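You operate a simulated robot arm through the tools that you are given. There is no shell and no other tool. Be economical: measure what you need, move in short steps, check, and stop when the job is done.

The job below is to be done with a simulated robot arm. You get a single attempt, and the scene is never put back.

Task
Fetch the blue cap and set it on the top of the drum fan. Then take the ribbed pad from the top of the drum fan and leave it on the top of the slatted pallet. Then put one of the brass plates from the middle of the plywood table on the deck of the trolley. Then fetch the narrow pink mould and set it on the green bench before the cooling plate. Then fetch the narrow teal mould and set it on the thin black slab. Then take the yellow weight and leave it on the cream slab. Then pull the grey sliding lid open. Do these in the order given. Set down upright: yellow weight.

Only the result counts: the job must be done as asked and must still hold three seconds after the hand-in. Knocking over, shifting, dropping, spilling or breaking anything else fails it. A push-on lid holds only when it is set on centred and level and pressed home; a screw cap is set on level and turned clockwise until tight.

Robot
A 7-joint arm with a vacuum gripper on a trunk, on a base that drives. Base frame: it is fixed to the floor where the robot stands at the start and does not move with it; the origin is under the middle of the robot, x ahead of it, y to its left, z up; the surface under the hand at the start is at about z = 76. Units: cm, rad, N and s.
With the tool pointing down near the work surface it reaches from about 10 to 62 cm from the robot's upright axis, wherever it stands. Its first joint turns from -1.204 to 3.002 rad. Places, roughly: blue cap (4x4x4 cm) [50, 10, 80]; brass plate (6x10x2 cm) [-200, 690, 80]; cream slab (14x10x1 cm) [-480, 590, 80]; deck of the trolley [-10, 530, 30]; green bench before the cooling plate (42x23 cm) [-476, 700, 80]; grey sliding lid [230, 30, 80]; narrow pink mould [-425, 450, 75]; narrow teal mould [-400, 450, 75]; ribbed pad (5x5x2 cm) [-70, 150, 50]; thin black slab (15x12x2 cm) [-410, 420, 90]; top of the drum fan [-80, 140, 50]; top of the slatted pallet [-100, 170, 10]; yellow weight (7x7x8 cm) [-250, 630, 80]. Payload 1.06 kg.
Tool frame: the origin (TCP) lies in the middle of the cups' lips, and z points out of the cups. The gripper has 1 cup of 2.4 cm across, covering 2.4 by 2.4 cm (tool x, y); the bellows give 0.8 cm. With the vacuum on, a cup seals on a smooth face that it is pressed against (1 to 4 N); it does not hold porous or soft things. The pull reaches 23 N.
Orientation is that of the tool frame in the base frame, as a unit quaternion [w, x, y, z]. With the cups facing straight down, the tool's x points along the base's -x, its y along +y and its z along -z.

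Tools
- The arm moves only by the tool nudge_tool. Its argument "series" is a list of rows, each a list of 3 entries, a list of its own where there are three numbers: the shift along the base's x, y, z in cm, then the turn, a rotation vector about the base's x, y, z in rad, then the vacuum: 1 switches it on, 0 off. In form: [[[tx, ty, tz], [wx, wy, wz], valve], ...]. A call has 1 to 8 rows; each row shifts and turns the commanded pose from where the row before left it. Rows are played at 5 a second. More than 5 cm and 0.15 rad between two rows, or a gripper value outside its range, and nothing of the call is played. A pose out of reach is approached as far as the arm can. The call stops where the force on the tool passes 40 N (or 10 N more than at its start, if that is more) or the arm is blocked; 0.2 s more then pass. The pull builds up within a second once a cup has sealed. Time passes only in rows, and 0.2 s behind the last, so rows that do not move give it time. The reply holds the time, the measured pose of the TCP, the force on the tool along the base axes and the pull of the vacuum, in the units named above and with some noise, with the torque about the TCP (base axes, N m) and any sound that the robot's microphone picked up.
- Cameras (640 x 400 px; columns grow to the right, rows downward): "scene" is now at [17.97, 3.18, 116.92]; the picture's right is [0.36, -0.93, 0.00], its down [-0.45, -0.17, -0.87] and it looks along [0.82, 0.31, -0.48] (base axes); focal length 252 px, centre (320, 200). "wrist" rides on the gripper at [7.8, 1.9, -9.6] in the tool frame; the picture's right is [-0.23, 0.97, 0.00], its down [-0.71, -0.17, -0.69] and it looks along [-0.67, -0.16, 0.73] (tool axes); focal length 243 px, centre (320, 200). There is no depth. A picture from a camera that has moved, and an enlarged one, comes with that camera's place and axes in the base frame and with its lens.
- capture(camera): a new picture of that camera. It takes no simulated time.
- slide_trunk(by): slides the trunk up (or, below 0, down) by that many cm; the arm and the scene camera ride with it, the base frame stays. It gives what a move gives, with no picture.
- roll_base(legs): drives the robot by 1 to 6 legs, each [ahead, left, turn to the left] in cm, cm and rad, along the robot's own axes; the way and the turn of a leg run together, so that a leg with both is an arc; at most 150 cm and 3.142 rad a leg. The arm and the cameras ride along, it lands a little off, and it stops where it bumps. It gives what a move gives.
- head_to(pan, tilt): turns the head with the scene camera to pan (to the left, within 1.396 rad either way) and tilt (down, from -0.506 to 1.204), counted from straight ahead of the robot. It gives what a move gives.
- enlarge(camera, box): a new picture of the part [left, top, right, bottom] of that camera's present view, enlarged. It takes no simulated time.
- job_done(): hands the job in; it is judged then, once.

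Go step by step. Nothing tells you exact positions but the pictures and the camera data: compare them with the known pose of the tool, close in by small moves and look again before you grip or let go. The budget is 196 turns and 174 pictures, counting those below and the enlarged ones. Unless the task says otherwise, let go and move clear before handing in, and close with one line.

The tools are called after "Call:" by a JSON object that holds its "method" and its "body". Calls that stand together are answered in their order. nudge_tool: Moves the arm, as the interface text tells. Its arguments: {"type":"object","properties":{"series":{"type":"array","items":{"type":"array"}}},"required":["series"]} The other tools are called the same way: slide_trunk (by) slides the trunk up or down; roll_base (legs) drives the base; head_to (pan, tilt) turns the head that bears the scene camera; capture (camera) takes a picture; enlarge (camera, box) takes an enlarged picture of a part of a camera's view; job_done () hands the job in.

At the start:

```text
time: 0.0
tcp_pos: [29.75, 15.86, 103.49]
orientation: [0.0, 0.0, 1.0, 0.001]
contact_force: [-0.5, -0.6, 0.1]
ft_torque: [0.03, 0.0, -0.04]
pull: 0.0
trunk travel left (down, up): [-32.5, 16.7]
robot x, y, heading: [0.11, -0.09, -0.003]
head pan, tilt: [0.365, 0.506]
```

scene: 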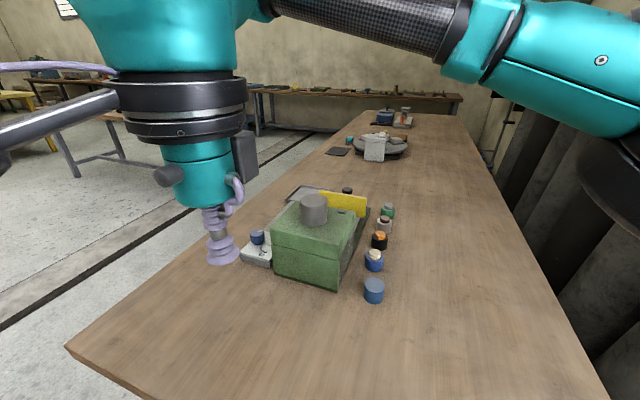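
wrist: 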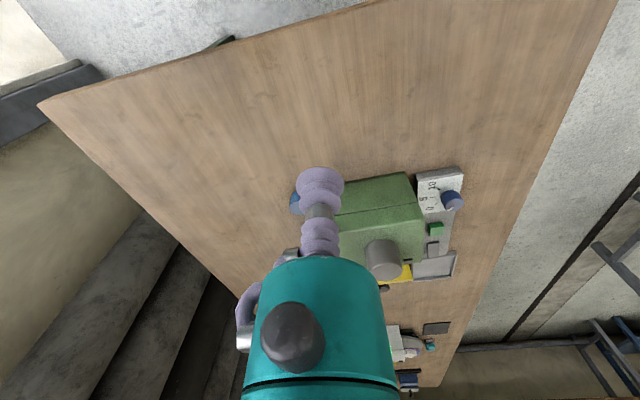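

I see several blue items near the green box; I'll enlarge to identify the blue cap.

Call:
{"method": "enlarge", "body": {"camera": "scene", "box": [220, 160, 440, 310]}}

Call:
{"method": "enlarge", "body": {"camera": "wrist", "box": [270, 140, 490, 300]}}

```text
2.67 times, centred on (330, 235) of scene
camera zoom: at [17.97, 3.18, 116.92], right [0.36, -0.93, 0.0], down [-0.45, -0.17, -0.87], along [0.82, 0.31, -0.48], focal length 672 px, centre (293, 107)
```

zoom: 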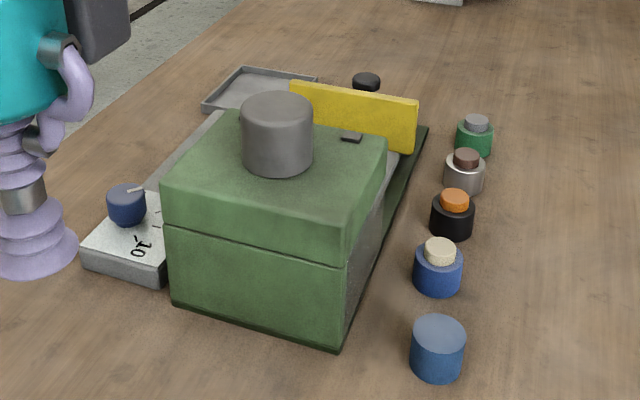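

```text
2.50 times, centred on (380, 220) of wrist
camera zoom: at [21.93, 17.79, 112.94], right [0.23, 0.97, 0.0], down [0.71, -0.17, 0.69], along [0.67, -0.16, -0.73], focal length 606 px, centre (170, 150)
```

zoom: 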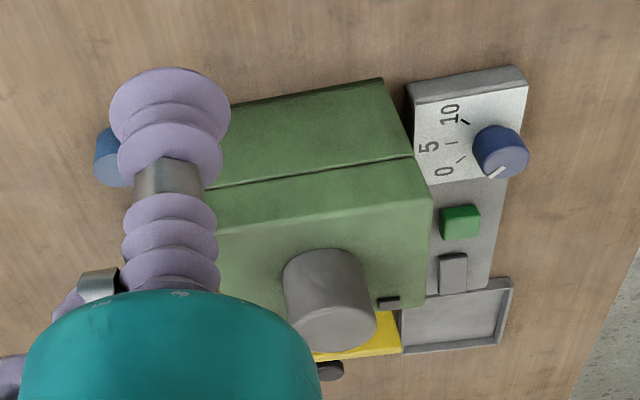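

The blue cap is the plain blue cylinder nearest us, top about [54, 5.6, 80]. Moving above it.

Call:
{"method": "nudge_tool", "body": {"series": [[[3, -4, 0], [0, 0, 0], 0], [[3, -4, 0], [0, 0, 0], 0], [[4.5, -2, 0], [0, 0, 0], 0], [[4.7, -0.2, 0], [0, 0, 0], 0], [[4.5, 0, -2], [0, 0, 0], 0], [[4, 0, -3], [0, 0, 0], 0], [[0, 0, -4], [0, 0, 0], 0], [[0, 0, -4], [0, 0, 0], 0]]}}

Call:
{"method": "capture", "body": {"camera": "wrist"}}

Call:
{"method": "capture", "body": {"camera": "scene"}}

```text
time: 1.8
tcp_pos: [53.62, 5.76, 90.3]
orientation: [-0.001, 0.0, 1.0, 0.0]
contact_force: [0.1, 0.8, 0.8]
ft_torque: [-0.03, -0.01, 0.02]
pull: 0.1
trunk travel left (down, up): [-32.5, 16.7]
robot x, y, heading: [0.05, -0.08, 0.001]
head pan, tilt: [0.365, 0.506]
```

```text
169 pictures are left
camera wrist: at [45.8, 7.63, 99.75], right [0.23, 0.97, 0.0], down [0.71, -0.17, 0.69], along [0.67, -0.16, -0.73], focal length 243 px, centre (320, 200)
```

wrist: 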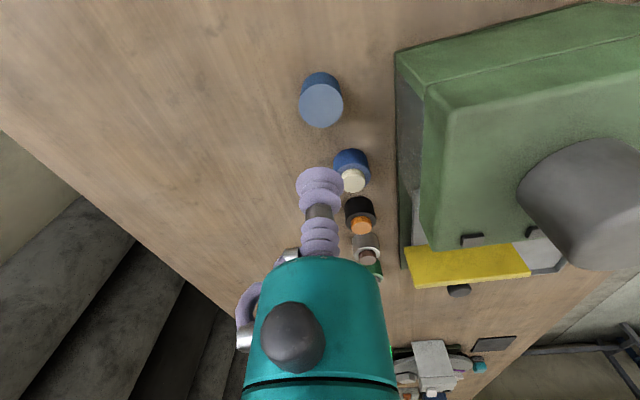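

```text
168 pictures are left
camera scene: at [17.99, 3.18, 116.92], right [0.36, -0.93, 0.0], down [-0.45, -0.17, -0.87], along [0.82, 0.31, -0.48], focal length 252 px, centre (320, 200)
```

scene: 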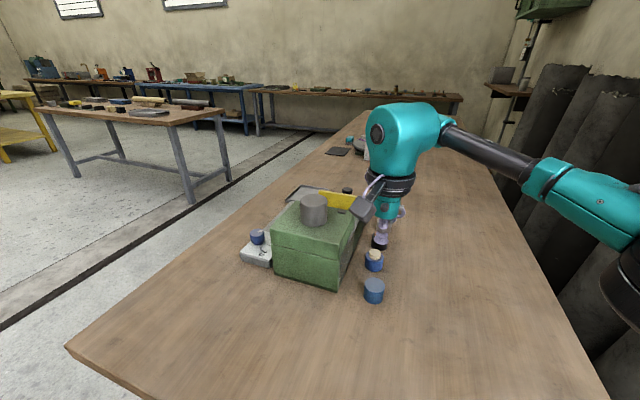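

The tool is right over the cap. Descending with vacuum on.

Call:
{"method": "nudge_tool", "body": {"series": [[[0.1, 0, -4], [0, 0, 0], 1], [[0, 0, -4], [0, 0, 0], 1], [[0, 0, -1.3], [0, 0, 0], 1], [[0, 0, -0.6], [0, 0, 0], 1], [[0, 0, -0.3], [0, 0, 0], 1], [[0, 0, 0], [0, 0, 0], 1]]}}

```text
time: 3.2
tcp_pos: [53.58, 5.8, 80.25]
orientation: [0.0, 0.0, 1.0, 0.001]
contact_force: [0.7, 0.9, -0.2]
ft_torque: [0.0, -0.01, 0.0]
pull: 0.0
trunk travel left (down, up): [-32.5, 16.7]
robot x, y, heading: [0.08, 0.1, -0.001]
head pan, tilt: [0.365, 0.506]
```

Call:
{"method": "nudge_tool", "body": {"series": [[[0, 0, -0.4], [0, 0, 0], 1], [[0, 0, -0.3], [0, 0, 0], 1], [[0, 0, 0], [0, 0, 0], 1], [[0, 0, 0], [0, 0, 0], 1]]}}

```text
time: 4.2
tcp_pos: [53.52, 5.78, 79.65]
orientation: [0.0, 0.0, 1.0, 0.0]
contact_force: [-0.7, -0.1, -0.1]
ft_torque: [-0.04, 0.03, 0.03]
pull: 22.9
trunk travel left (down, up): [-32.5, 16.7]
robot x, y, heading: [-0.3, 0.33, 0.001]
head pan, tilt: [0.365, 0.506]
```

Sealed (pull 22.9). Lift and retract, then look around toward the drum fan.

Call:
{"method": "nudge_tool", "body": {"series": [[[0, 0, 5], [0, 0, 0], 1], [[0, 0, 5], [0, 0, 0], 1], [[0, 0, 5], [0, 0, 0], 1], [[0, 0, 5], [0, 0, 0], 1], [[-5, 0, 0], [0, 0, 0], 1], [[-5, 0, 0], [0, 0, 0], 1], [[-5, 0, 0], [0, 0, 0], 1], [[-5, 0, 0], [0, 0, 0], 1]]}}

Call:
{"method": "head_to", "body": {"pan": 1.39, "tilt": 0.4}}

Call:
{"method": "capture", "body": {"camera": "scene"}}

```text
time: 6.0
tcp_pos: [33.48, 5.59, 99.41]
orientation: [0.0, -0.001, 1.0, 0.0]
contact_force: [0.4, -0.6, -1.3]
ft_torque: [0.01, 0.0, -0.01]
pull: 22.3
trunk travel left (down, up): [-32.5, 16.7]
robot x, y, heading: [0.32, -0.09, -0.0]
head pan, tilt: [0.365, 0.506]
```

```text
time: 7.3
tcp_pos: [33.58, 5.57, 99.27]
orientation: [0.0, 0.0, 1.0, -0.001]
contact_force: [0.6, -0.2, -0.4]
ft_torque: [0.01, 0.02, 0.01]
pull: 23.1
trunk travel left (down, up): [-32.5, 16.7]
robot x, y, heading: [0.07, -0.13, 0.002]
head pan, tilt: [1.389, 0.4]
```

```text
167 pictures are left
camera scene: at [11.17, 9.05, 117.89], right [0.98, -0.18, 0.0], down [-0.07, -0.38, -0.92], along [0.17, 0.91, -0.39], focal length 252 px, centre (320, 200)
```

scene: 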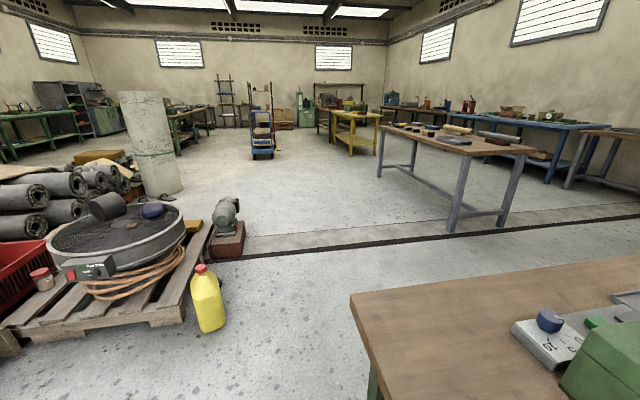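

Call:
{"method": "enlarge", "body": {"camera": "scene", "box": [0, 170, 260, 350]}}

Call:
{"method": "enlarge", "body": {"camera": "scene", "box": [160, 60, 420, 220]}}

```text
2.22 times, centred on (130, 260) of scene
camera zoom: at [11.17, 9.05, 117.89], right [0.98, -0.18, 0.0], down [-0.07, -0.38, -0.92], along [0.17, 0.91, -0.39], focal length 560 px, centre (742, 67)
```

zoom: 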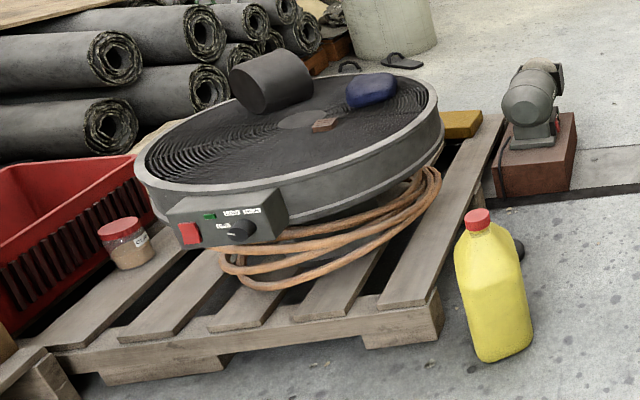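

```text
2.46 times, centred on (290, 140) of scene
camera zoom: at [11.17, 9.05, 117.89], right [0.98, -0.18, 0.0], down [-0.07, -0.38, -0.92], along [0.17, 0.91, -0.39], focal length 620 px, centre (394, 348)
```

zoom: 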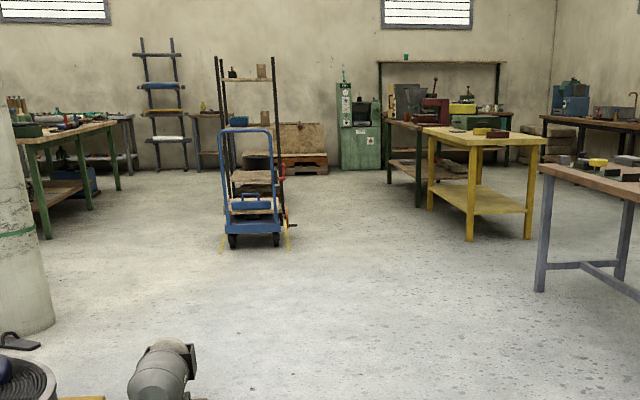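

The fan lies face up on the pallet around [-72,148]; the ribbed pad near its hub. I'll drive round to its right side (east), clear of the yellow bottle, and face it.

Call:
{"method": "roll_base", "body": {"legs": [[0, 70, 0], [20, 20, 0], [0, 75, 0], [0, 0, 3.1]]}}

Call:
{"method": "head_to", "body": {"pan": 0.2, "tilt": 0.8}}

Call:
{"method": "capture", "body": {"camera": "scene"}}

```text
time: 29.4
tcp_pos: [-12.64, 158.48, 99.42]
orientation: [0.0, 0.999, -0.036, 0.0]
contact_force: [0.0, -0.7, 0.4]
ft_torque: [-0.01, -0.02, 0.01]
pull: 23.1
trunk travel left (down, up): [-32.5, 16.7]
robot x, y, heading: [21.12, 161.69, 3.067]
head pan, tilt: [1.389, 0.4]
```

```text
time: 30.8
tcp_pos: [-12.59, 158.54, 99.36]
orientation: [0.0, 0.999, -0.036, 0.001]
contact_force: [0.2, -0.3, -1.1]
ft_torque: [0.0, 0.0, 0.01]
pull: 22.7
trunk travel left (down, up): [-32.5, 16.7]
robot x, y, heading: [21.26, 161.56, 3.071]
head pan, tilt: [0.201, 0.799]
```

```text
164 pictures are left
camera scene: at [3.6, 161.23, 114.38], right [-0.13, 0.99, 0.0], down [0.71, 0.09, -0.7], along [-0.69, -0.09, -0.72], focal length 252 px, centre (320, 200)
```

scene: 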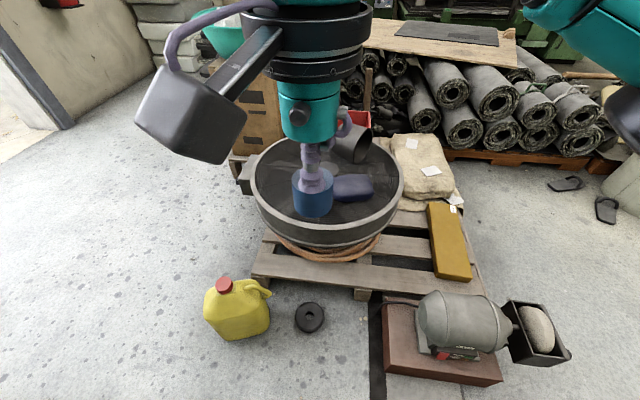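

Call:
{"method": "head_to", "body": {"pan": -0.5, "tilt": 1.2}}

Call:
{"method": "capture", "body": {"camera": "scene"}}

Call:
{"method": "capture", "body": {"camera": "wrist"}}

```text
time: 31.9
tcp_pos: [-12.59, 158.5, 99.33]
orientation: [0.0, 0.999, -0.036, 0.001]
contact_force: [1.0, -0.1, -0.4]
ft_torque: [-0.03, 0.01, 0.05]
pull: 23.3
trunk travel left (down, up): [-32.5, 16.7]
robot x, y, heading: [21.28, 161.87, 3.071]
head pan, tilt: [-0.499, 1.201]
```

```text
163 pictures are left
camera scene: at [6.89, 165.3, 111.61], right [0.54, 0.84, 0.0], down [0.78, -0.5, -0.36], along [-0.31, 0.2, -0.93], focal length 252 px, centre (320, 200)
```

scene: 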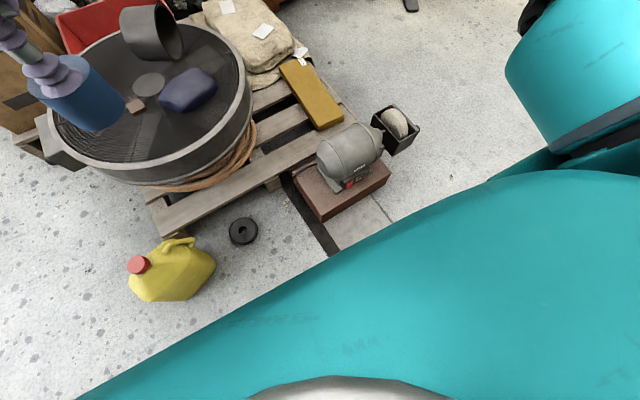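

```text
162 pictures are left
camera wrist: at [-4.89, 156.0, 108.87], right [-0.3, -0.95, 0.0], down [-0.69, 0.22, 0.69], along [-0.65, 0.21, -0.73], focal length 243 px, centre (320, 200)
```

wrist: 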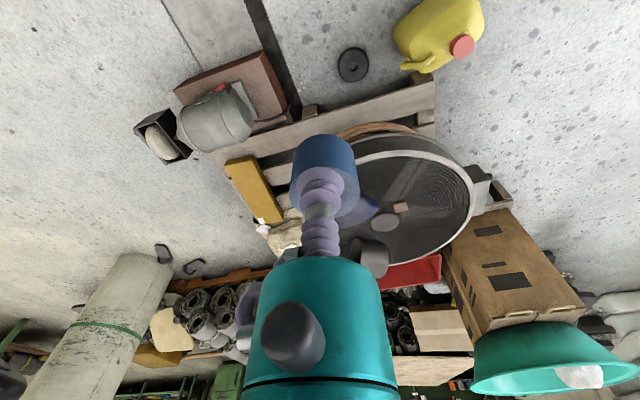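

Pad at about [-69.7,147.7,50]. Bottle, disc and grinder block the east side; the south side looks better (reaches fan and front slats). I'll go there.

Call:
{"method": "roll_base", "body": {"legs": [[0, 88, 0], [0, 0, -1.5], [0, 70, 0]]}}

Call:
{"method": "head_to", "body": {"pan": 0.3, "tilt": 0.8}}

Call:
{"method": "capture", "body": {"camera": "scene"}}

Call:
{"method": "capture", "body": {"camera": "wrist"}}

```text
time: 42.5
tcp_pos: [-5.99, 103.38, 99.07]
orientation: [0.002, 0.868, -0.496, 0.004]
contact_force: [0.2, 0.4, 0.5]
ft_torque: [-0.01, 0.02, 0.0]
pull: 22.9
trunk travel left (down, up): [-32.5, 16.7]
robot x, y, heading: [16.03, 76.56, 2.103]
head pan, tilt: [-0.499, 1.201]
stopped in leg 2: the robot was blocked; the commanded pose is now the measured one
```

```text
time: 43.6
tcp_pos: [-5.92, 103.53, 98.83]
orientation: [0.003, 0.868, -0.496, 0.004]
contact_force: [0.2, -0.1, -0.1]
ft_torque: [-0.03, 0.0, 0.0]
pull: 23.2
trunk travel left (down, up): [-32.5, 16.7]
robot x, y, heading: [16.21, 76.77, 2.098]
head pan, tilt: [0.3, 0.799]
```

```text
161 pictures are left
camera scene: at [5.02, 91.23, 114.19], right [0.68, 0.74, -0.01], down [0.53, -0.49, -0.69], along [-0.51, 0.46, -0.72], focal length 252 px, centre (320, 200)
```

scene: 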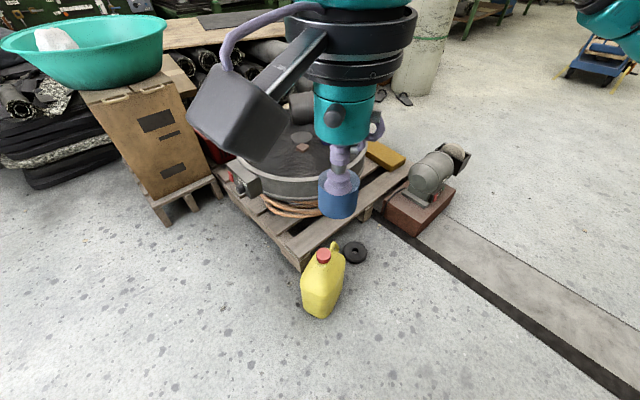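

```text
160 pictures are left
camera wrist: at [-3.56, 95.83, 108.5], right [-0.96, -0.29, 0.0], down [-0.21, 0.7, 0.68], along [-0.2, 0.65, -0.74], focal length 243 px, centre (320, 200)
```

wrist: 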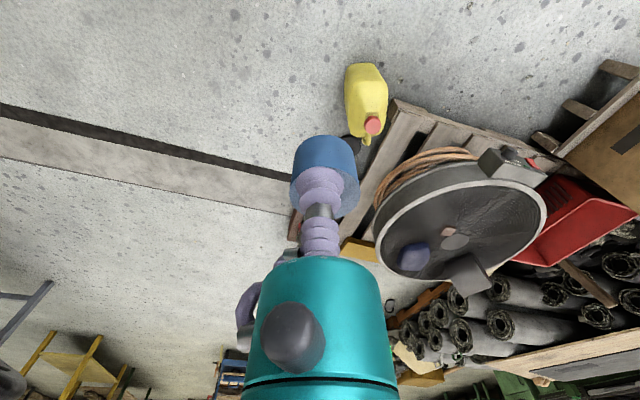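

It bumped (probably the table corner at the rear). I'll slide away from the table, then finish the turn.

Call:
{"method": "roll_base", "body": {"legs": [[12, 20, 0], [0, 0, -0.53], [0, 30, 0]]}}

Call:
{"method": "capture", "body": {"camera": "scene"}}

Call:
{"method": "head_to", "body": {"pan": -1.39, "tilt": 0.5}}

Call:
{"method": "capture", "body": {"camera": "scene"}}

```text
time: 50.3
tcp_pos: [-41.97, 111.18, 99.28]
orientation: [0.0, -0.7, 0.714, -0.001]
contact_force: [-0.2, 0.4, -0.7]
ft_torque: [0.03, -0.01, -0.02]
pull: 22.6
trunk travel left (down, up): [-32.5, 16.7]
robot x, y, heading: [-36.82, 77.65, 1.549]
head pan, tilt: [0.3, 0.799]
```

```text
159 pictures are left
camera scene: at [-38.98, 94.86, 114.38], right [0.96, 0.27, 0.0], down [0.2, -0.69, -0.7], along [-0.19, 0.67, -0.72], focal length 252 px, centre (320, 200)
```

scene: 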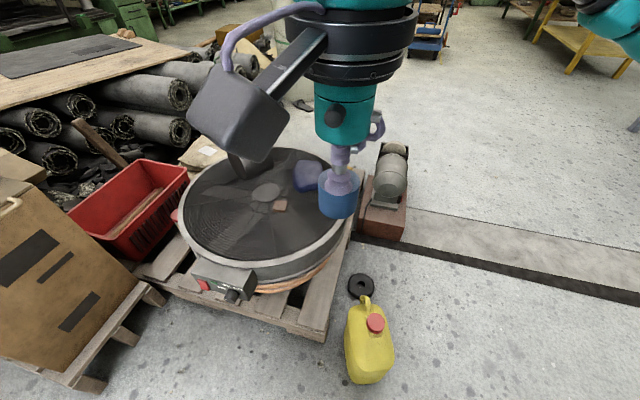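

```text
time: 52.0
tcp_pos: [-41.83, 111.15, 99.28]
orientation: [0.0, -0.7, 0.714, -0.001]
contact_force: [0.5, 0.3, 0.1]
ft_torque: [0.05, -0.03, -0.05]
pull: 22.4
trunk travel left (down, up): [-32.5, 16.7]
robot x, y, heading: [-37.08, 77.45, 1.554]
head pan, tilt: [-1.389, 0.499]
```

```text
158 pictures are left
camera scene: at [-27.78, 88.55, 116.98], right [0.16, -0.99, 0.0], down [-0.47, -0.08, -0.88], along [0.87, 0.14, -0.48], focal length 252 px, centre (320, 200)
```

scene: 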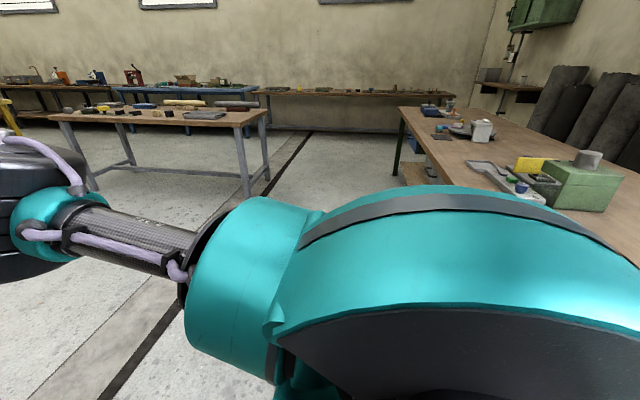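

Clear path. Shift left to x≈-74 and forward a little.

Call:
{"method": "roll_base", "body": {"legs": [[0, 38, 0], [8, 0, 0]]}}

Call:
{"method": "head_to", "body": {"pan": 0.3, "tilt": 1.0}}

Call:
{"method": "capture", "body": {"camera": "scene"}}

Call:
{"method": "capture", "body": {"camera": "wrist"}}

```text
time: 56.6
tcp_pos: [-80.19, 119.94, 99.21]
orientation: [0.0, -0.701, 0.713, -0.001]
contact_force: [0.0, -0.3, -0.7]
ft_torque: [0.0, 0.01, 0.02]
pull: 23.0
trunk travel left (down, up): [-32.5, 16.7]
robot x, y, heading: [-75.37, 86.28, 1.542]
head pan, tilt: [-1.389, 0.499]
```

```text
time: 58.3
tcp_pos: [-80.06, 119.92, 99.39]
orientation: [0.0, -0.701, 0.713, -0.001]
contact_force: [0.4, -0.6, -0.8]
ft_torque: [-0.03, -0.05, -0.04]
pull: 22.8
trunk travel left (down, up): [-32.5, 16.7]
robot x, y, heading: [-75.12, 86.23, 1.551]
head pan, tilt: [0.3, 1.0]
```

```text
157 pictures are left
camera scene: at [-77.01, 102.58, 112.87], right [0.96, 0.27, 0.0], down [0.23, -0.81, -0.54], along [-0.15, 0.52, -0.84], focal length 252 px, centre (320, 200)
```

scene: 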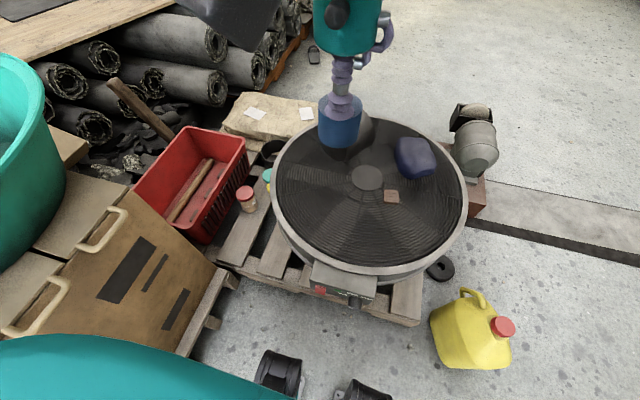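

```text
156 pictures are left
camera wrist: at [-82.2, 112.17, 108.76], right [-0.97, 0.25, 0.0], down [0.18, 0.71, 0.68], along [0.17, 0.66, -0.73], focal length 243 px, centre (320, 200)
```

wrist: 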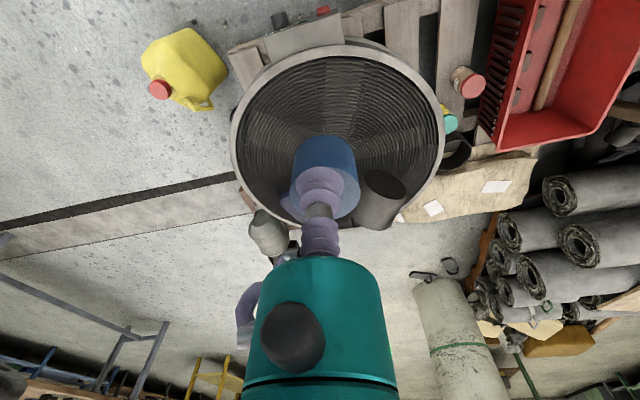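

Base front has room (front wheels only ~17 cm ahead of axis). Advance 8 cm, lower the trunk, then see.

Call:
{"method": "roll_base", "body": {"legs": [[7, 0, 0]]}}

Call:
{"method": "slide_trunk", "body": {"by": -28}}

Call:
{"method": "capture", "body": {"camera": "wrist"}}

Call:
{"method": "capture", "body": {"camera": "scene"}}

```text
time: 59.3
tcp_pos: [-80.02, 126.73, 99.18]
orientation: [0.0, -0.701, 0.713, -0.001]
contact_force: [-0.3, -0.5, 0.7]
ft_torque: [-0.03, 0.0, 0.04]
pull: 22.8
trunk travel left (down, up): [-32.5, 16.7]
robot x, y, heading: [-74.89, 92.9, 1.547]
head pan, tilt: [0.3, 1.0]
```

```text
time: 62.2
tcp_pos: [-80.4, 128.08, 71.28]
orientation: [-0.014, -0.675, 0.737, -0.015]
contact_force: [0.0, 0.7, -0.5]
ft_torque: [-0.01, -0.03, -0.01]
pull: 23.2
trunk travel left (down, up): [-4.5, 44.7]
robot x, y, heading: [-75.53, 93.42, 1.552]
head pan, tilt: [0.3, 1.0]
```

```text
155 pictures are left
camera wrist: at [-82.94, 120.91, 81.18], right [-0.95, 0.32, -0.01], down [0.23, 0.72, 0.66], along [0.22, 0.62, -0.75], focal length 243 px, centre (320, 200)
```

wrist: 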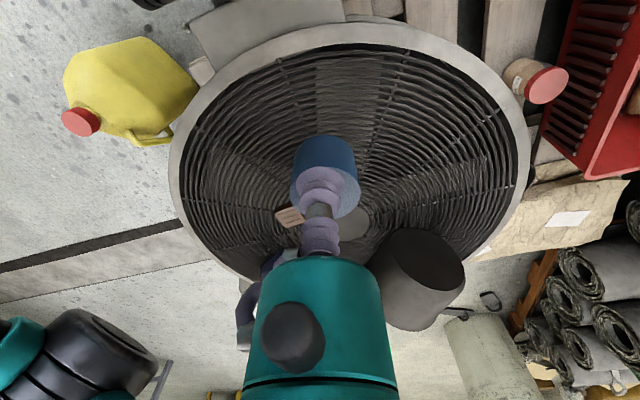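

```text
154 pictures are left
camera scene: at [-76.94, 118.14, 83.61], right [0.95, 0.3, 0.0], down [0.24, -0.78, -0.58], along [-0.17, 0.56, -0.81], focal length 252 px, centre (320, 200)
```

scene: 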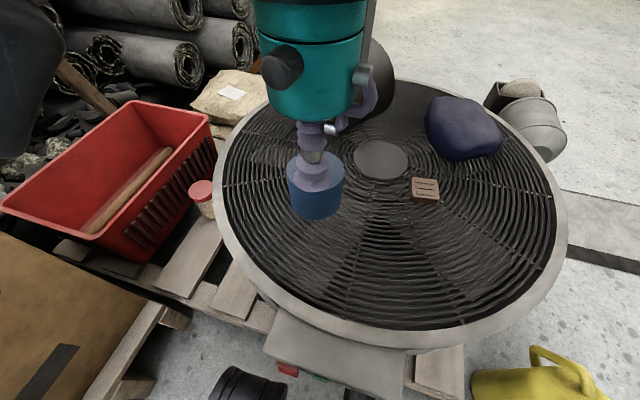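

The trunk slide left a slight tilt (0.04 rad); I'll correct it, move over the free grille area, and lower close.

Call:
{"method": "nudge_tool", "body": {"series": [[[0, 3, 0], [0.041, 0, 0], 1], [[0, 3.5, -1], [0, 0, 0], 1], [[0, 3.5, -3], [0, 0, 0], 1], [[0, 0, -4], [0, 0, 0], 1], [[0, 0, -4], [0, 0, 0], 1], [[0, 0, 0], [0, 0, 0], 1]]}}

Call:
{"method": "capture", "body": {"camera": "scene"}}

```text
time: 63.6
tcp_pos: [-79.81, 136.93, 59.25]
orientation: [0.015, -0.7, 0.714, 0.013]
contact_force: [0.7, 0.0, 0.6]
ft_torque: [0.01, -0.01, 0.03]
pull: 23.2
trunk travel left (down, up): [-4.5, 44.7]
robot x, y, heading: [-75.05, 92.94, 1.547]
head pan, tilt: [0.3, 1.0]
```

```text
153 pictures are left
camera scene: at [-76.7, 117.89, 83.23], right [0.96, 0.28, 0.0], down [0.23, -0.81, -0.54], along [-0.15, 0.52, -0.84], focal length 252 px, centre (320, 200)
```

scene: 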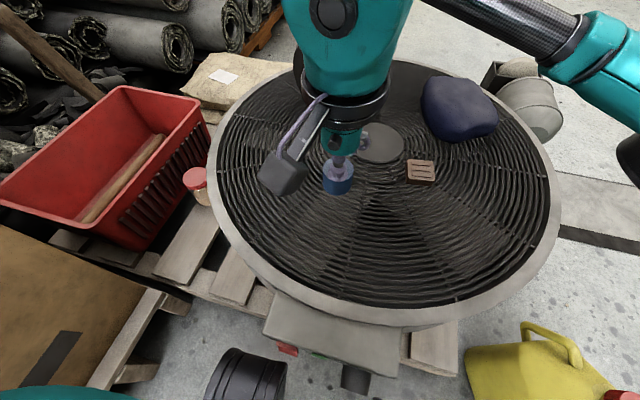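

Call:
{"method": "nudge_tool", "body": {"series": [[[0, 0, 0], [-0.041, 0, 0], 1], [[0, 0, -2.5], [0, 0, 0], 1], [[0, 0, -1], [0, 0, 0], 1], [[0, 0, 0], [0, 0, 0], 1]]}}

Call:
{"method": "enlarge", "body": {"camera": "scene", "box": [240, 100, 440, 225]}}

```text
time: 64.6
tcp_pos: [-79.74, 136.94, 55.81]
orientation: [-0.001, -0.701, 0.714, -0.001]
contact_force: [0.6, 0.3, 1.2]
ft_torque: [0.03, 0.0, 0.03]
pull: 22.7
trunk travel left (down, up): [-4.5, 44.7]
robot x, y, heading: [-74.83, 93.17, 1.55]
head pan, tilt: [0.3, 1.0]
```

```text
3.20 times, centred on (340, 162) of scene
camera zoom: at [-76.7, 117.89, 83.23], right [0.96, 0.28, 0.0], down [0.23, -0.81, -0.54], along [-0.15, 0.52, -0.84], focal length 807 px, centre (256, 320)
```

zoom: 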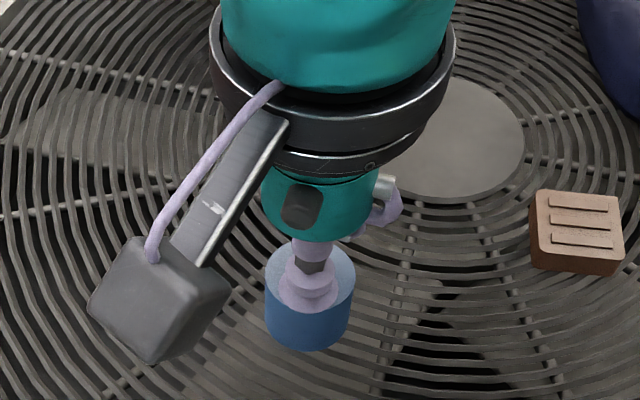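

Call:
{"method": "nudge_tool", "body": {"series": [[[0, 0, -0.5], [0, 0, 0], 1], [[0, 0, -0.5], [0, 0, 0], 1], [[0, 0, -0.4], [0, 0, 0], 1], [[0, 0, 0], [0, 0, 0], 1]]}}

```text
time: 65.6
tcp_pos: [-79.94, 136.96, 54.32]
orientation: [0.001, -0.701, 0.713, -0.001]
contact_force: [-0.6, 0.6, -0.1]
ft_torque: [-0.04, 0.0, 0.04]
pull: 22.6
trunk travel left (down, up): [-4.5, 44.7]
robot x, y, heading: [-75.16, 93.35, 1.552]
head pan, tilt: [0.3, 1.0]
```

Call:
{"method": "nudge_tool", "body": {"series": [[[0, 0, -0.4], [0, 0, 0], 1], [[0, 0, -0.3], [0, 0, 0], 1], [[0, 0, -0.3], [0, 0, 0], 1], [[0, 0, 0], [0, 0, 0], 1]]}}

```text
time: 66.6
tcp_pos: [-79.81, 136.98, 53.26]
orientation: [0.0, -0.701, 0.713, -0.002]
contact_force: [0.5, -0.7, 0.0]
ft_torque: [-0.02, 0.01, -0.04]
pull: 23.0
trunk travel left (down, up): [-4.5, 44.7]
robot x, y, heading: [-75.0, 92.96, 1.551]
head pan, tilt: [0.3, 1.0]
```

Call:
{"method": "nudge_tool", "body": {"series": [[[0, 0, -0.3], [0, 0, 0], 1], [[0, 0, -0.2], [0, 0, 0], 1], [[0, 0, 0], [0, 0, 0], 1]]}}

Call:
{"method": "enlarge", "body": {"camera": "scene", "box": [290, 140, 390, 205]}}

```text
time: 67.4
tcp_pos: [-80.0, 136.82, 52.87]
orientation: [0.001, -0.701, 0.714, 0.0]
contact_force: [6.4, 1.3, 16.6]
ft_torque: [0.01, 0.02, 0.01]
pull: 23.5
trunk travel left (down, up): [-4.5, 44.7]
robot x, y, heading: [-75.23, 92.94, 1.548]
head pan, tilt: [0.3, 1.0]
```

```text
6.15 times, centred on (340, 172) of scene
camera zoom: at [-76.65, 117.82, 83.25], right [0.96, 0.28, 0.0], down [0.23, -0.81, -0.54], along [-0.15, 0.52, -0.84], focal length 1551 px, centre (197, 369)
```

zoom: 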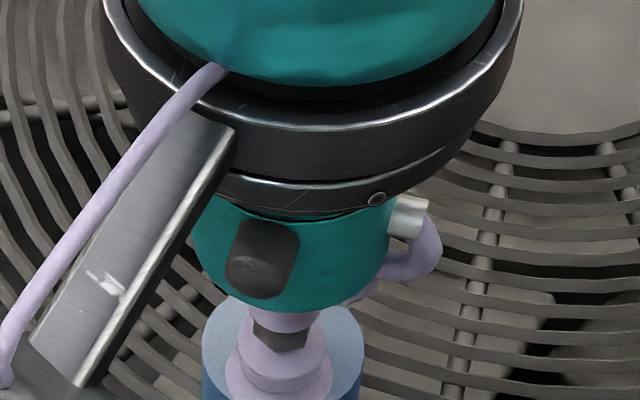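

Contact. Ease up slightly, release, and lift.

Call:
{"method": "nudge_tool", "body": {"series": [[[0, 0, 0.2], [0, 0, 0], 1], [[0, 0, 0], [0, 0, 0], 0], [[0, 0, 0], [0, 0, 0], 0], [[0, 0, 0], [0, 0, 0], 0], [[0, 0, 0], [0, 0, 0], 0]]}}

Call:
{"method": "nudge_tool", "body": {"series": [[[0, 0, 0.6], [0, 0, 0], 0], [[0, 0, 3], [0, 0, 0], 0], [[0, 0, 4], [0, 0, 0], 0], [[0, 0, 4], [0, 0, 0], 0]]}}

Call:
{"method": "capture", "body": {"camera": "scene"}}

Call:
{"method": "capture", "body": {"camera": "wrist"}}

```text
time: 68.6
tcp_pos: [-80.1, 136.87, 52.98]
orientation: [-0.001, -0.701, 0.713, -0.001]
contact_force: [0.3, -0.8, 1.9]
ft_torque: [0.01, 0.05, -0.03]
pull: 0.0
trunk travel left (down, up): [-4.5, 44.7]
robot x, y, heading: [-74.83, 93.02, 1.55]
head pan, tilt: [0.3, 1.0]
```

```text
time: 69.6
tcp_pos: [-79.91, 136.64, 64.71]
orientation: [0.001, -0.7, 0.714, -0.002]
contact_force: [0.7, -0.2, -0.9]
ft_torque: [0.03, 0.04, 0.01]
pull: 0.1
trunk travel left (down, up): [-4.5, 44.7]
robot x, y, heading: [-75.39, 93.27, 1.548]
head pan, tilt: [0.3, 1.0]
```

```text
150 pictures are left
camera scene: at [-76.7, 117.89, 83.23], right [0.96, 0.28, 0.0], down [0.23, -0.81, -0.54], along [-0.15, 0.52, -0.84], focal length 252 px, centre (320, 200)
```

scene: 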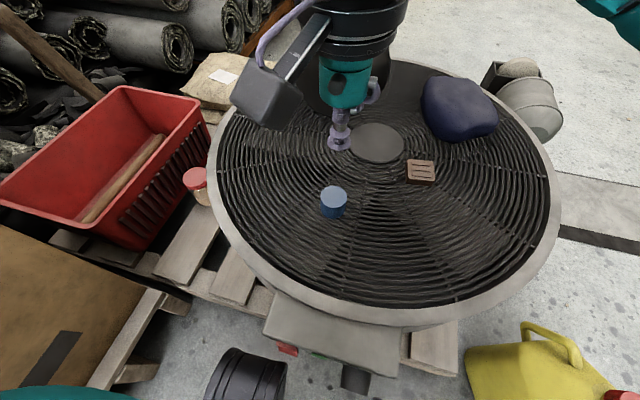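

```text
149 pictures are left
camera wrist: at [-81.97, 128.89, 74.26], right [-0.97, 0.25, 0.0], down [0.18, 0.71, 0.68], along [0.18, 0.66, -0.73], focal length 243 px, centre (320, 200)
```

wrist: 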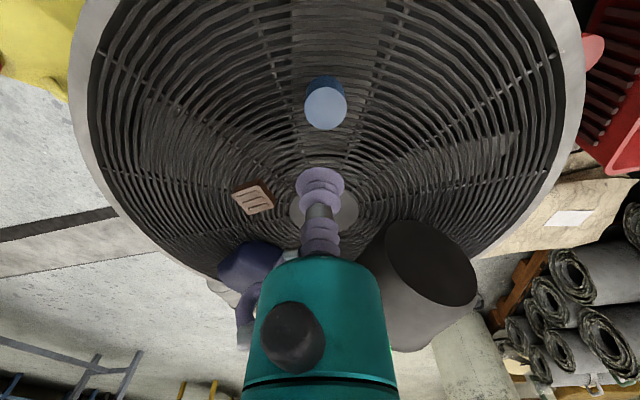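

Cap is standing. Look closely at the pad's top.

Call:
{"method": "enlarge", "body": {"camera": "wrist", "box": [222, 168, 286, 228]}}

Call:
{"method": "enlarge", "body": {"camera": "scene", "box": [390, 145, 454, 195]}}

```text
6.67 times, centred on (254, 198) of wrist
camera zoom: at [-81.97, 128.89, 74.26], right [-0.97, 0.25, 0.0], down [0.18, 0.71, 0.68], along [0.18, 0.66, -0.73], focal length 1618 px, centre (760, 213)
```

zoom: 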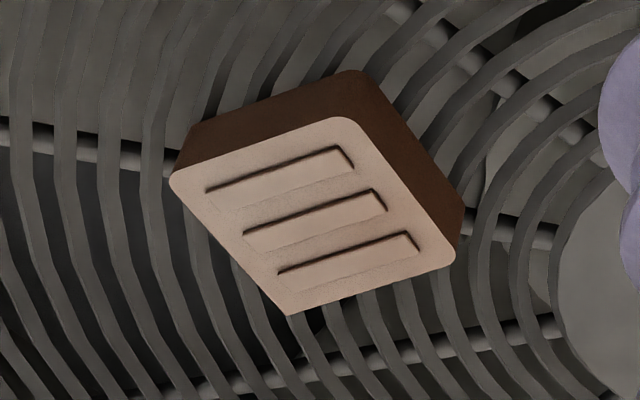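

```text
8.00 times, centred on (422, 170) of scene
camera zoom: at [-76.7, 117.89, 83.23], right [0.96, 0.28, 0.0], down [0.23, -0.81, -0.54], along [-0.15, 0.52, -0.84], focal length 2016 px, centre (-496, 440)
```

zoom: 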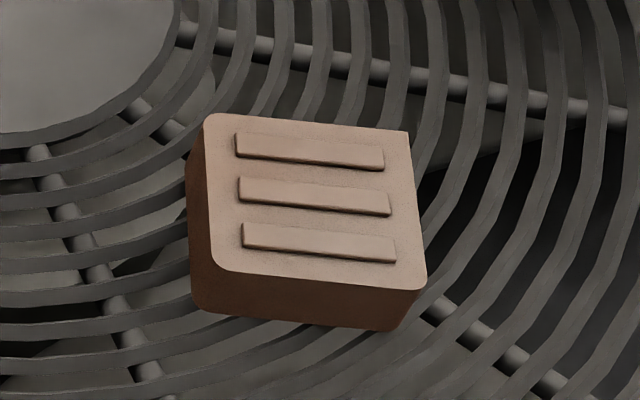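

The ribs are raised; I'll try sealing on the top centre first. Pad centre ≈ [-68,148], top ≈ 51.

Call:
{"method": "nudge_tool", "body": {"series": [[[3, 3, 0], [0, 0, 0], 1], [[3, 3, 0], [0, 0, 0], 1], [[3, 3, 0], [0, 0, 0], 1], [[2.9, 2.3, 0], [0, 0, 0], 1], [[0, 0, -5], [0, 0, 0], 1], [[0, 0, -5], [0, 0, 0], 1], [[0, 0, -2.5], [0, 0, 0], 1], [[0, 0, 0], [0, 0, 0], 1]]}}

Call:
{"method": "capture", "body": {"camera": "scene"}}

Call:
{"method": "enlarge", "body": {"camera": "wrist", "box": [270, 140, 370, 200]}}

```text
time: 71.4
tcp_pos: [-68.22, 148.23, 52.05]
orientation: [0.0, -0.701, 0.713, -0.002]
contact_force: [0.3, 0.8, 0.0]
ft_torque: [-0.02, 0.01, 0.02]
pull: 0.1
trunk travel left (down, up): [-4.5, 44.7]
robot x, y, heading: [-75.33, 93.03, 1.553]
head pan, tilt: [0.3, 1.0]
```

```text
146 pictures are left
camera scene: at [-76.7, 117.88, 83.23], right [0.96, 0.28, 0.0], down [0.23, -0.81, -0.54], along [-0.15, 0.52, -0.84], focal length 252 px, centre (320, 200)
```

scene: 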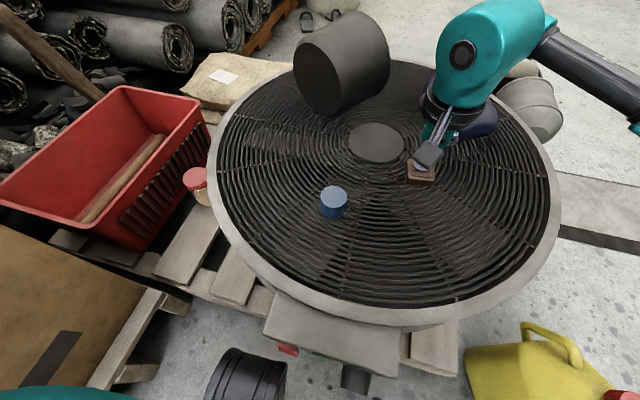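

```text
6.40 times, centred on (320, 170) of wrist
camera zoom: at [-70.24, 140.47, 61.49], right [-0.97, 0.25, 0.0], down [0.18, 0.71, 0.68], along [0.17, 0.66, -0.73], focal length 1553 px, centre (320, 392)
```

zoom: 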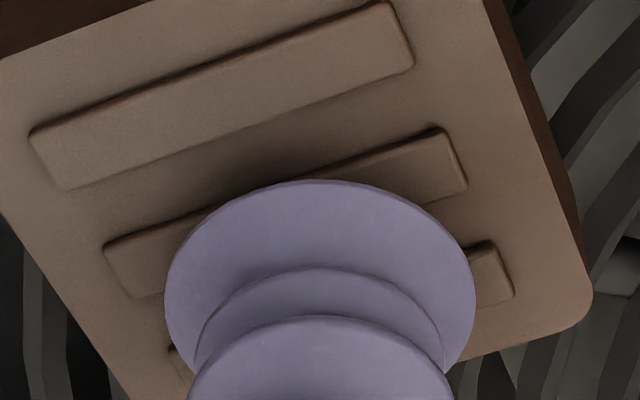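

Call:
{"method": "nudge_tool", "body": {"series": [[[0, 0, -0.4], [0, 0, 0], 1], [[0, 0, -0.3], [0, 0, 0], 1], [[0, 0, -0.3], [0, 0, 0], 1], [[0, 0, -0.2], [0, 0, 0], 1], [[0, 0, 0], [0, 0, 0], 1]]}}

```text
time: 72.6
tcp_pos: [-68.22, 148.21, 50.91]
orientation: [0.002, -0.7, 0.714, 0.0]
contact_force: [8.3, 9.0, 19.2]
ft_torque: [-0.04, 0.05, 0.0]
pull: 23.4
trunk travel left (down, up): [-4.5, 44.7]
robot x, y, heading: [-75.27, 93.3, 1.557]
head pan, tilt: [0.3, 1.0]
```

It sealed despite the ribs (pull 23.4). Lift clear and bring it back above the front-left.

Call:
{"method": "nudge_tool", "body": {"series": [[[0, 0, 1], [0, 0, 0], 1], [[0, 0, 3], [0, 0, 0], 1], [[0, 0, 5], [0, 0, 0], 1], [[0, 0, 5], [0, 0, 0], 1], [[-4, -2, 3], [0, 0, 0], 1], [[-4, -3, 0], [0, 0, 0], 1], [[-4, -3, 0], [0, 0, 0], 1], [[-4, -3, 0], [0, 0, 0], 1]]}}

Call:
{"method": "nudge_tool", "body": {"series": [[[-4, -2, 0], [0, 0, 0], 1], [[-4, -2, 0], [0, 0, 0], 1], [[-4, -2, 0], [0, 0, 0], 1], [[-4, 0, 0], [0, 0, 0], 1]]}}

Call:
{"method": "capture", "body": {"camera": "scene"}}

Call:
{"method": "capture", "body": {"camera": "wrist"}}

```text
refused: row 5 steps farther than a row can; nothing moved
```

```text
time: 73.6
tcp_pos: [-84.36, 141.71, 50.91]
orientation: [-0.001, -0.701, 0.713, 0.0]
contact_force: [2.7, -2.2, 6.2]
ft_torque: [0.04, 0.06, 0.0]
pull: 22.8
trunk travel left (down, up): [-4.5, 44.7]
robot x, y, heading: [-74.98, 93.32, 1.55]
head pan, tilt: [0.3, 1.0]
```

```text
144 pictures are left
camera scene: at [-76.67, 117.83, 83.24], right [0.96, 0.28, 0.0], down [0.23, -0.81, -0.54], along [-0.15, 0.52, -0.84], focal length 252 px, centre (320, 200)
```

scene: 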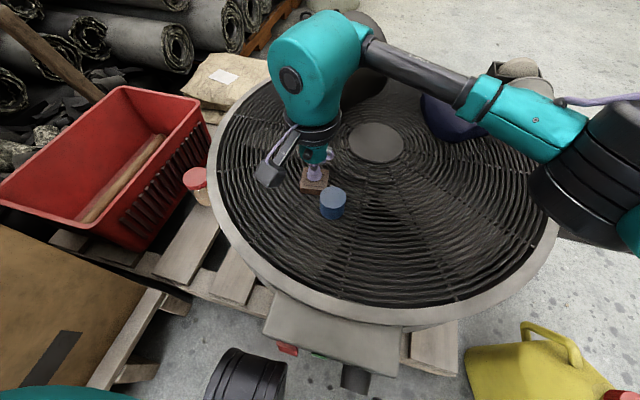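

```text
143 pictures are left
camera wrist: at [-86.36, 134.0, 60.46], right [-0.97, 0.25, 0.0], down [0.18, 0.71, 0.68], along [0.17, 0.66, -0.73], focal length 243 px, centre (320, 200)
```

wrist: 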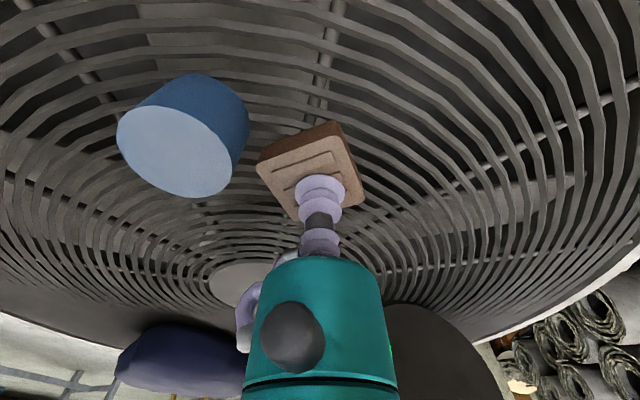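

My lift was refused and the pad slid on the grille, but it's still held and the cap stands. Lifting now.

Call:
{"method": "nudge_tool", "body": {"series": [[[0, 0, 2], [0, 0, 0], 1], [[0, 0, 4], [0, 0, 0], 1], [[0, 0, 5], [0, 0, 0], 1], [[0, 0, 5], [0, 0, 0], 1], [[-4, -2, 0], [0, 0, 0], 1], [[-4, -2, 0], [0, 0, 0], 1], [[-4, -3, 0], [0, 0, 0], 1], [[-3, -3, 0], [0, 0, 0], 1]]}}

Call:
{"method": "capture", "body": {"camera": "scene"}}

Call:
{"method": "capture", "body": {"camera": "wrist"}}

```text
time: 75.4
tcp_pos: [-97.64, 133.19, 66.82]
orientation: [0.001, -0.705, 0.709, -0.002]
contact_force: [-0.6, 0.3, 0.5]
ft_torque: [-0.01, 0.03, -0.01]
pull: 22.9
out of reach, approached as far as the arm can: row 8
trunk travel left (down, up): [-4.5, 44.7]
robot x, y, heading: [-75.02, 93.45, 1.542]
head pan, tilt: [0.3, 1.0]
```

```text
142 pictures are left
camera scene: at [-76.68, 117.92, 83.22], right [0.96, 0.28, 0.0], down [0.23, -0.81, -0.54], along [-0.15, 0.52, -0.84], focal length 252 px, centre (320, 200)
```

scene: 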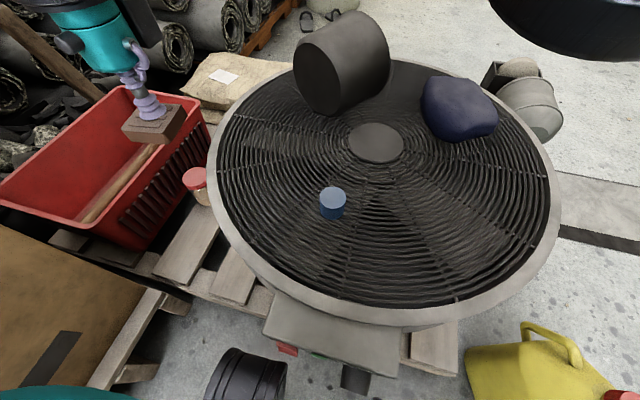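

```text
141 pictures are left
camera wrist: at [-99.64, 125.28, 76.36], right [-0.97, 0.24, 0.0], down [0.17, 0.71, 0.68], along [0.17, 0.66, -0.73], focal length 243 px, centre (320, 200)
```

wrist: 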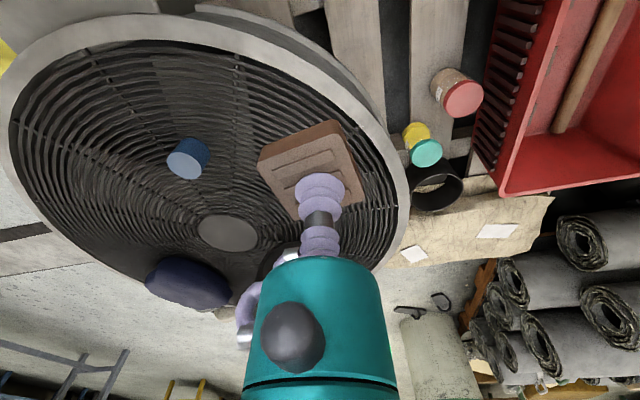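

Shift the base left ~15 cm so slat A (≈[-103.5,131]) is reached comfortably, and lower the trunk fully.

Call:
{"method": "roll_base", "body": {"legs": [[0, 15, 0]]}}

Call:
{"method": "slide_trunk", "body": {"by": -4.4}}

Call:
{"method": "head_to", "body": {"pan": 0.1, "tilt": 1.0}}

Call:
{"method": "capture", "body": {"camera": "scene"}}

Call:
{"method": "capture", "body": {"camera": "wrist"}}

```text
time: 77.3
tcp_pos: [-112.99, 133.29, 66.93]
orientation: [0.001, -0.706, 0.709, -0.001]
contact_force: [0.3, 0.3, -0.4]
ft_torque: [-0.01, -0.01, 0.0]
pull: 22.9
trunk travel left (down, up): [-4.5, 44.7]
robot x, y, heading: [-90.52, 93.53, 1.55]
head pan, tilt: [0.3, 1.0]
```

```text
time: 78.2
tcp_pos: [-112.88, 133.23, 62.53]
orientation: [0.0, -0.706, 0.708, -0.003]
contact_force: [0.6, 0.3, 0.2]
ft_torque: [-0.02, -0.06, -0.04]
pull: 22.5
trunk travel left (down, up): [-0.1, 49.1]
robot x, y, heading: [-90.34, 93.37, 1.549]
head pan, tilt: [0.3, 1.0]
```

```text
time: 79.0
tcp_pos: [-112.92, 133.34, 62.51]
orientation: [0.002, -0.706, 0.709, -0.002]
contact_force: [0.4, 0.7, -0.1]
ft_torque: [-0.01, 0.01, 0.02]
pull: 23.0
trunk travel left (down, up): [-0.1, 49.1]
robot x, y, heading: [-89.84, 92.9, 1.549]
head pan, tilt: [0.099, 1.0]
```

```text
140 pictures are left
camera scene: at [-90.65, 119.18, 80.04], right [1.0, 0.08, 0.0], down [0.07, -0.84, -0.54], along [-0.04, 0.54, -0.84], focal length 252 px, centre (320, 200)
```

scene: 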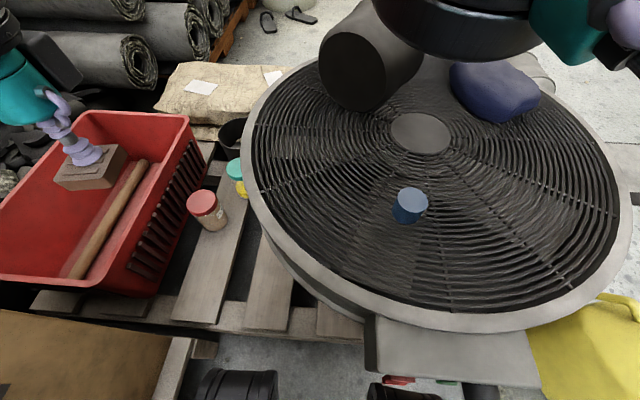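

```text
139 pictures are left
camera wrist: at [-114.95, 125.53, 71.98], right [-0.97, 0.24, -0.01], down [0.17, 0.71, 0.68], along [0.17, 0.66, -0.73], focal length 243 px, centre (320, 200)
```

wrist: 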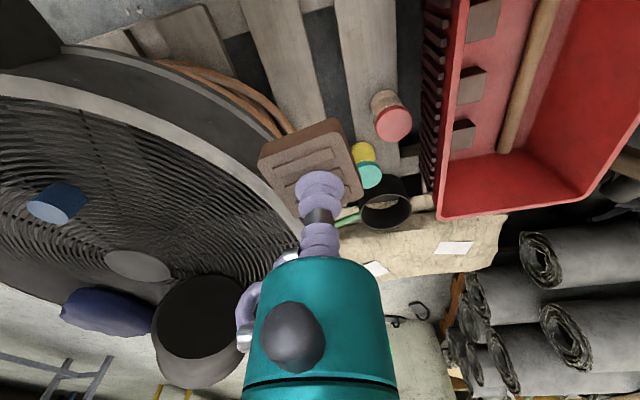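

The elbow swings out to the robot's right, so over the fan if I lower here. I'll bring the tool rightward, back the base off so the forearm stays south of the fan.

Call:
{"method": "nudge_tool", "body": {"series": [[[4, 0, 0], [0, 0, 0], 1], [[4, 0, 0], [0, 0, 0], 1], [[4, 0, 0], [0, 0, 0], 1], [[3, 0, 0], [0, 0, 0], 1]]}}

Call:
{"method": "roll_base", "body": {"legs": [[-13, 0, 0], [0, 6, 0]]}}

Call:
{"method": "capture", "body": {"camera": "scene"}}

```text
time: 80.0
tcp_pos: [-98.2, 133.04, 62.22]
orientation: [0.001, -0.706, 0.709, -0.002]
contact_force: [0.1, -0.2, -0.4]
ft_torque: [-0.02, 0.0, 0.01]
pull: 22.4
trunk travel left (down, up): [-0.1, 49.1]
robot x, y, heading: [-90.1, 93.46, 1.551]
head pan, tilt: [0.099, 1.0]
```

```text
time: 82.0
tcp_pos: [-101.88, 120.18, 62.28]
orientation: [0.001, -0.705, 0.709, -0.003]
contact_force: [0.0, -0.2, -0.4]
ft_torque: [-0.03, -0.02, 0.03]
pull: 22.9
trunk travel left (down, up): [-0.1, 49.1]
robot x, y, heading: [-93.92, 80.41, 1.55]
head pan, tilt: [0.099, 1.0]
stopped in leg 2: the robot was blocked; the commanded pose is now the measured one
```

```text
138 pictures are left
camera scene: at [-94.34, 106.09, 80.03], right [1.0, 0.08, 0.0], down [0.07, -0.84, -0.54], along [-0.04, 0.54, -0.84], focal length 252 px, centre (320, 200)
```

scene: 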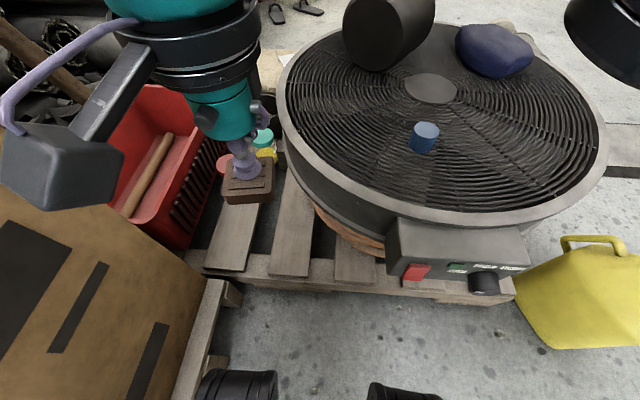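

Blocked by the rack to the left; back off 2 cm. Then bring the pad over slat A and descend partway.

Call:
{"method": "roll_base", "body": {"legs": [[0, -2, 0]]}}

Call:
{"method": "nudge_tool", "body": {"series": [[[-2, 4, 0], [0, 0, 0], 1], [[-2, 4, 0], [0, 0, 0], 1], [[0, 1.8, 0], [0, 0, 0], 1], [[0, 0, -5], [0, 0, 0], 1], [[0, 0, -5], [0, 0, 0], 1], [[0, 0, -5], [0, 0, 0], 1]]}}

Call:
{"method": "capture", "body": {"camera": "scene"}}

Call:
{"method": "capture", "body": {"camera": "wrist"}}

```text
time: 82.9
tcp_pos: [-99.77, 120.14, 62.36]
orientation: [0.001, -0.705, 0.71, -0.002]
contact_force: [-0.2, -0.2, -1.1]
ft_torque: [0.0, -0.02, -0.01]
pull: 23.2
trunk travel left (down, up): [-0.1, 49.1]
robot x, y, heading: [-92.16, 80.07, 1.55]
head pan, tilt: [0.099, 1.0]
```

```text
time: 84.3
tcp_pos: [-103.82, 129.88, 47.34]
orientation: [0.0, -0.704, 0.71, -0.002]
contact_force: [0.1, 0.2, 0.7]
ft_torque: [0.04, -0.04, 0.0]
pull: 23.0
trunk travel left (down, up): [-0.1, 49.1]
robot x, y, heading: [-92.1, 80.38, 1.552]
head pan, tilt: [0.099, 1.0]
```

```text
137 pictures are left
camera scene: at [-92.34, 106.04, 80.04], right [1.0, 0.08, 0.0], down [0.07, -0.84, -0.54], along [-0.04, 0.54, -0.84], focal length 252 px, centre (320, 200)
```

scene: 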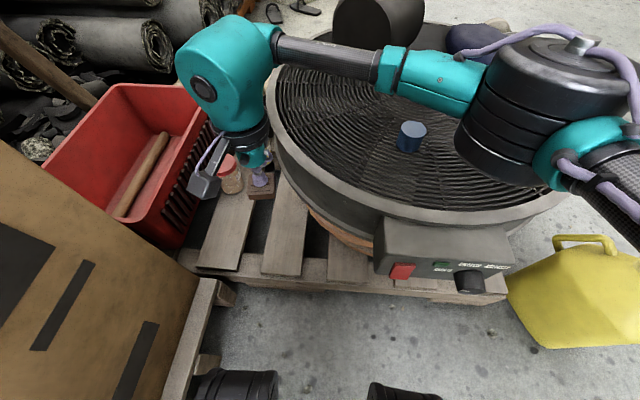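

```text
136 pictures are left
camera wrist: at [-105.75, 122.06, 56.88], right [-0.97, 0.24, 0.0], down [0.17, 0.71, 0.68], along [0.17, 0.66, -0.73], focal length 243 px, centre (320, 200)
```

wrist: 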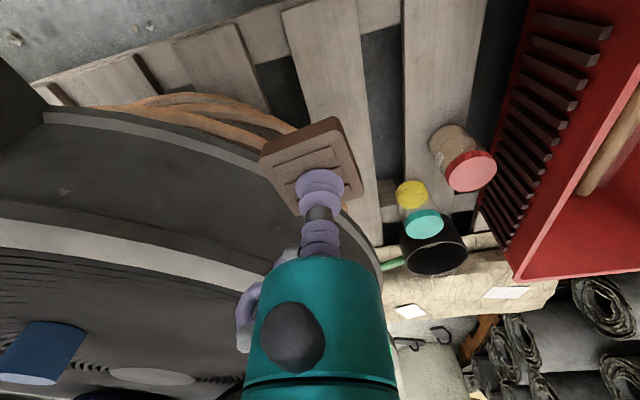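

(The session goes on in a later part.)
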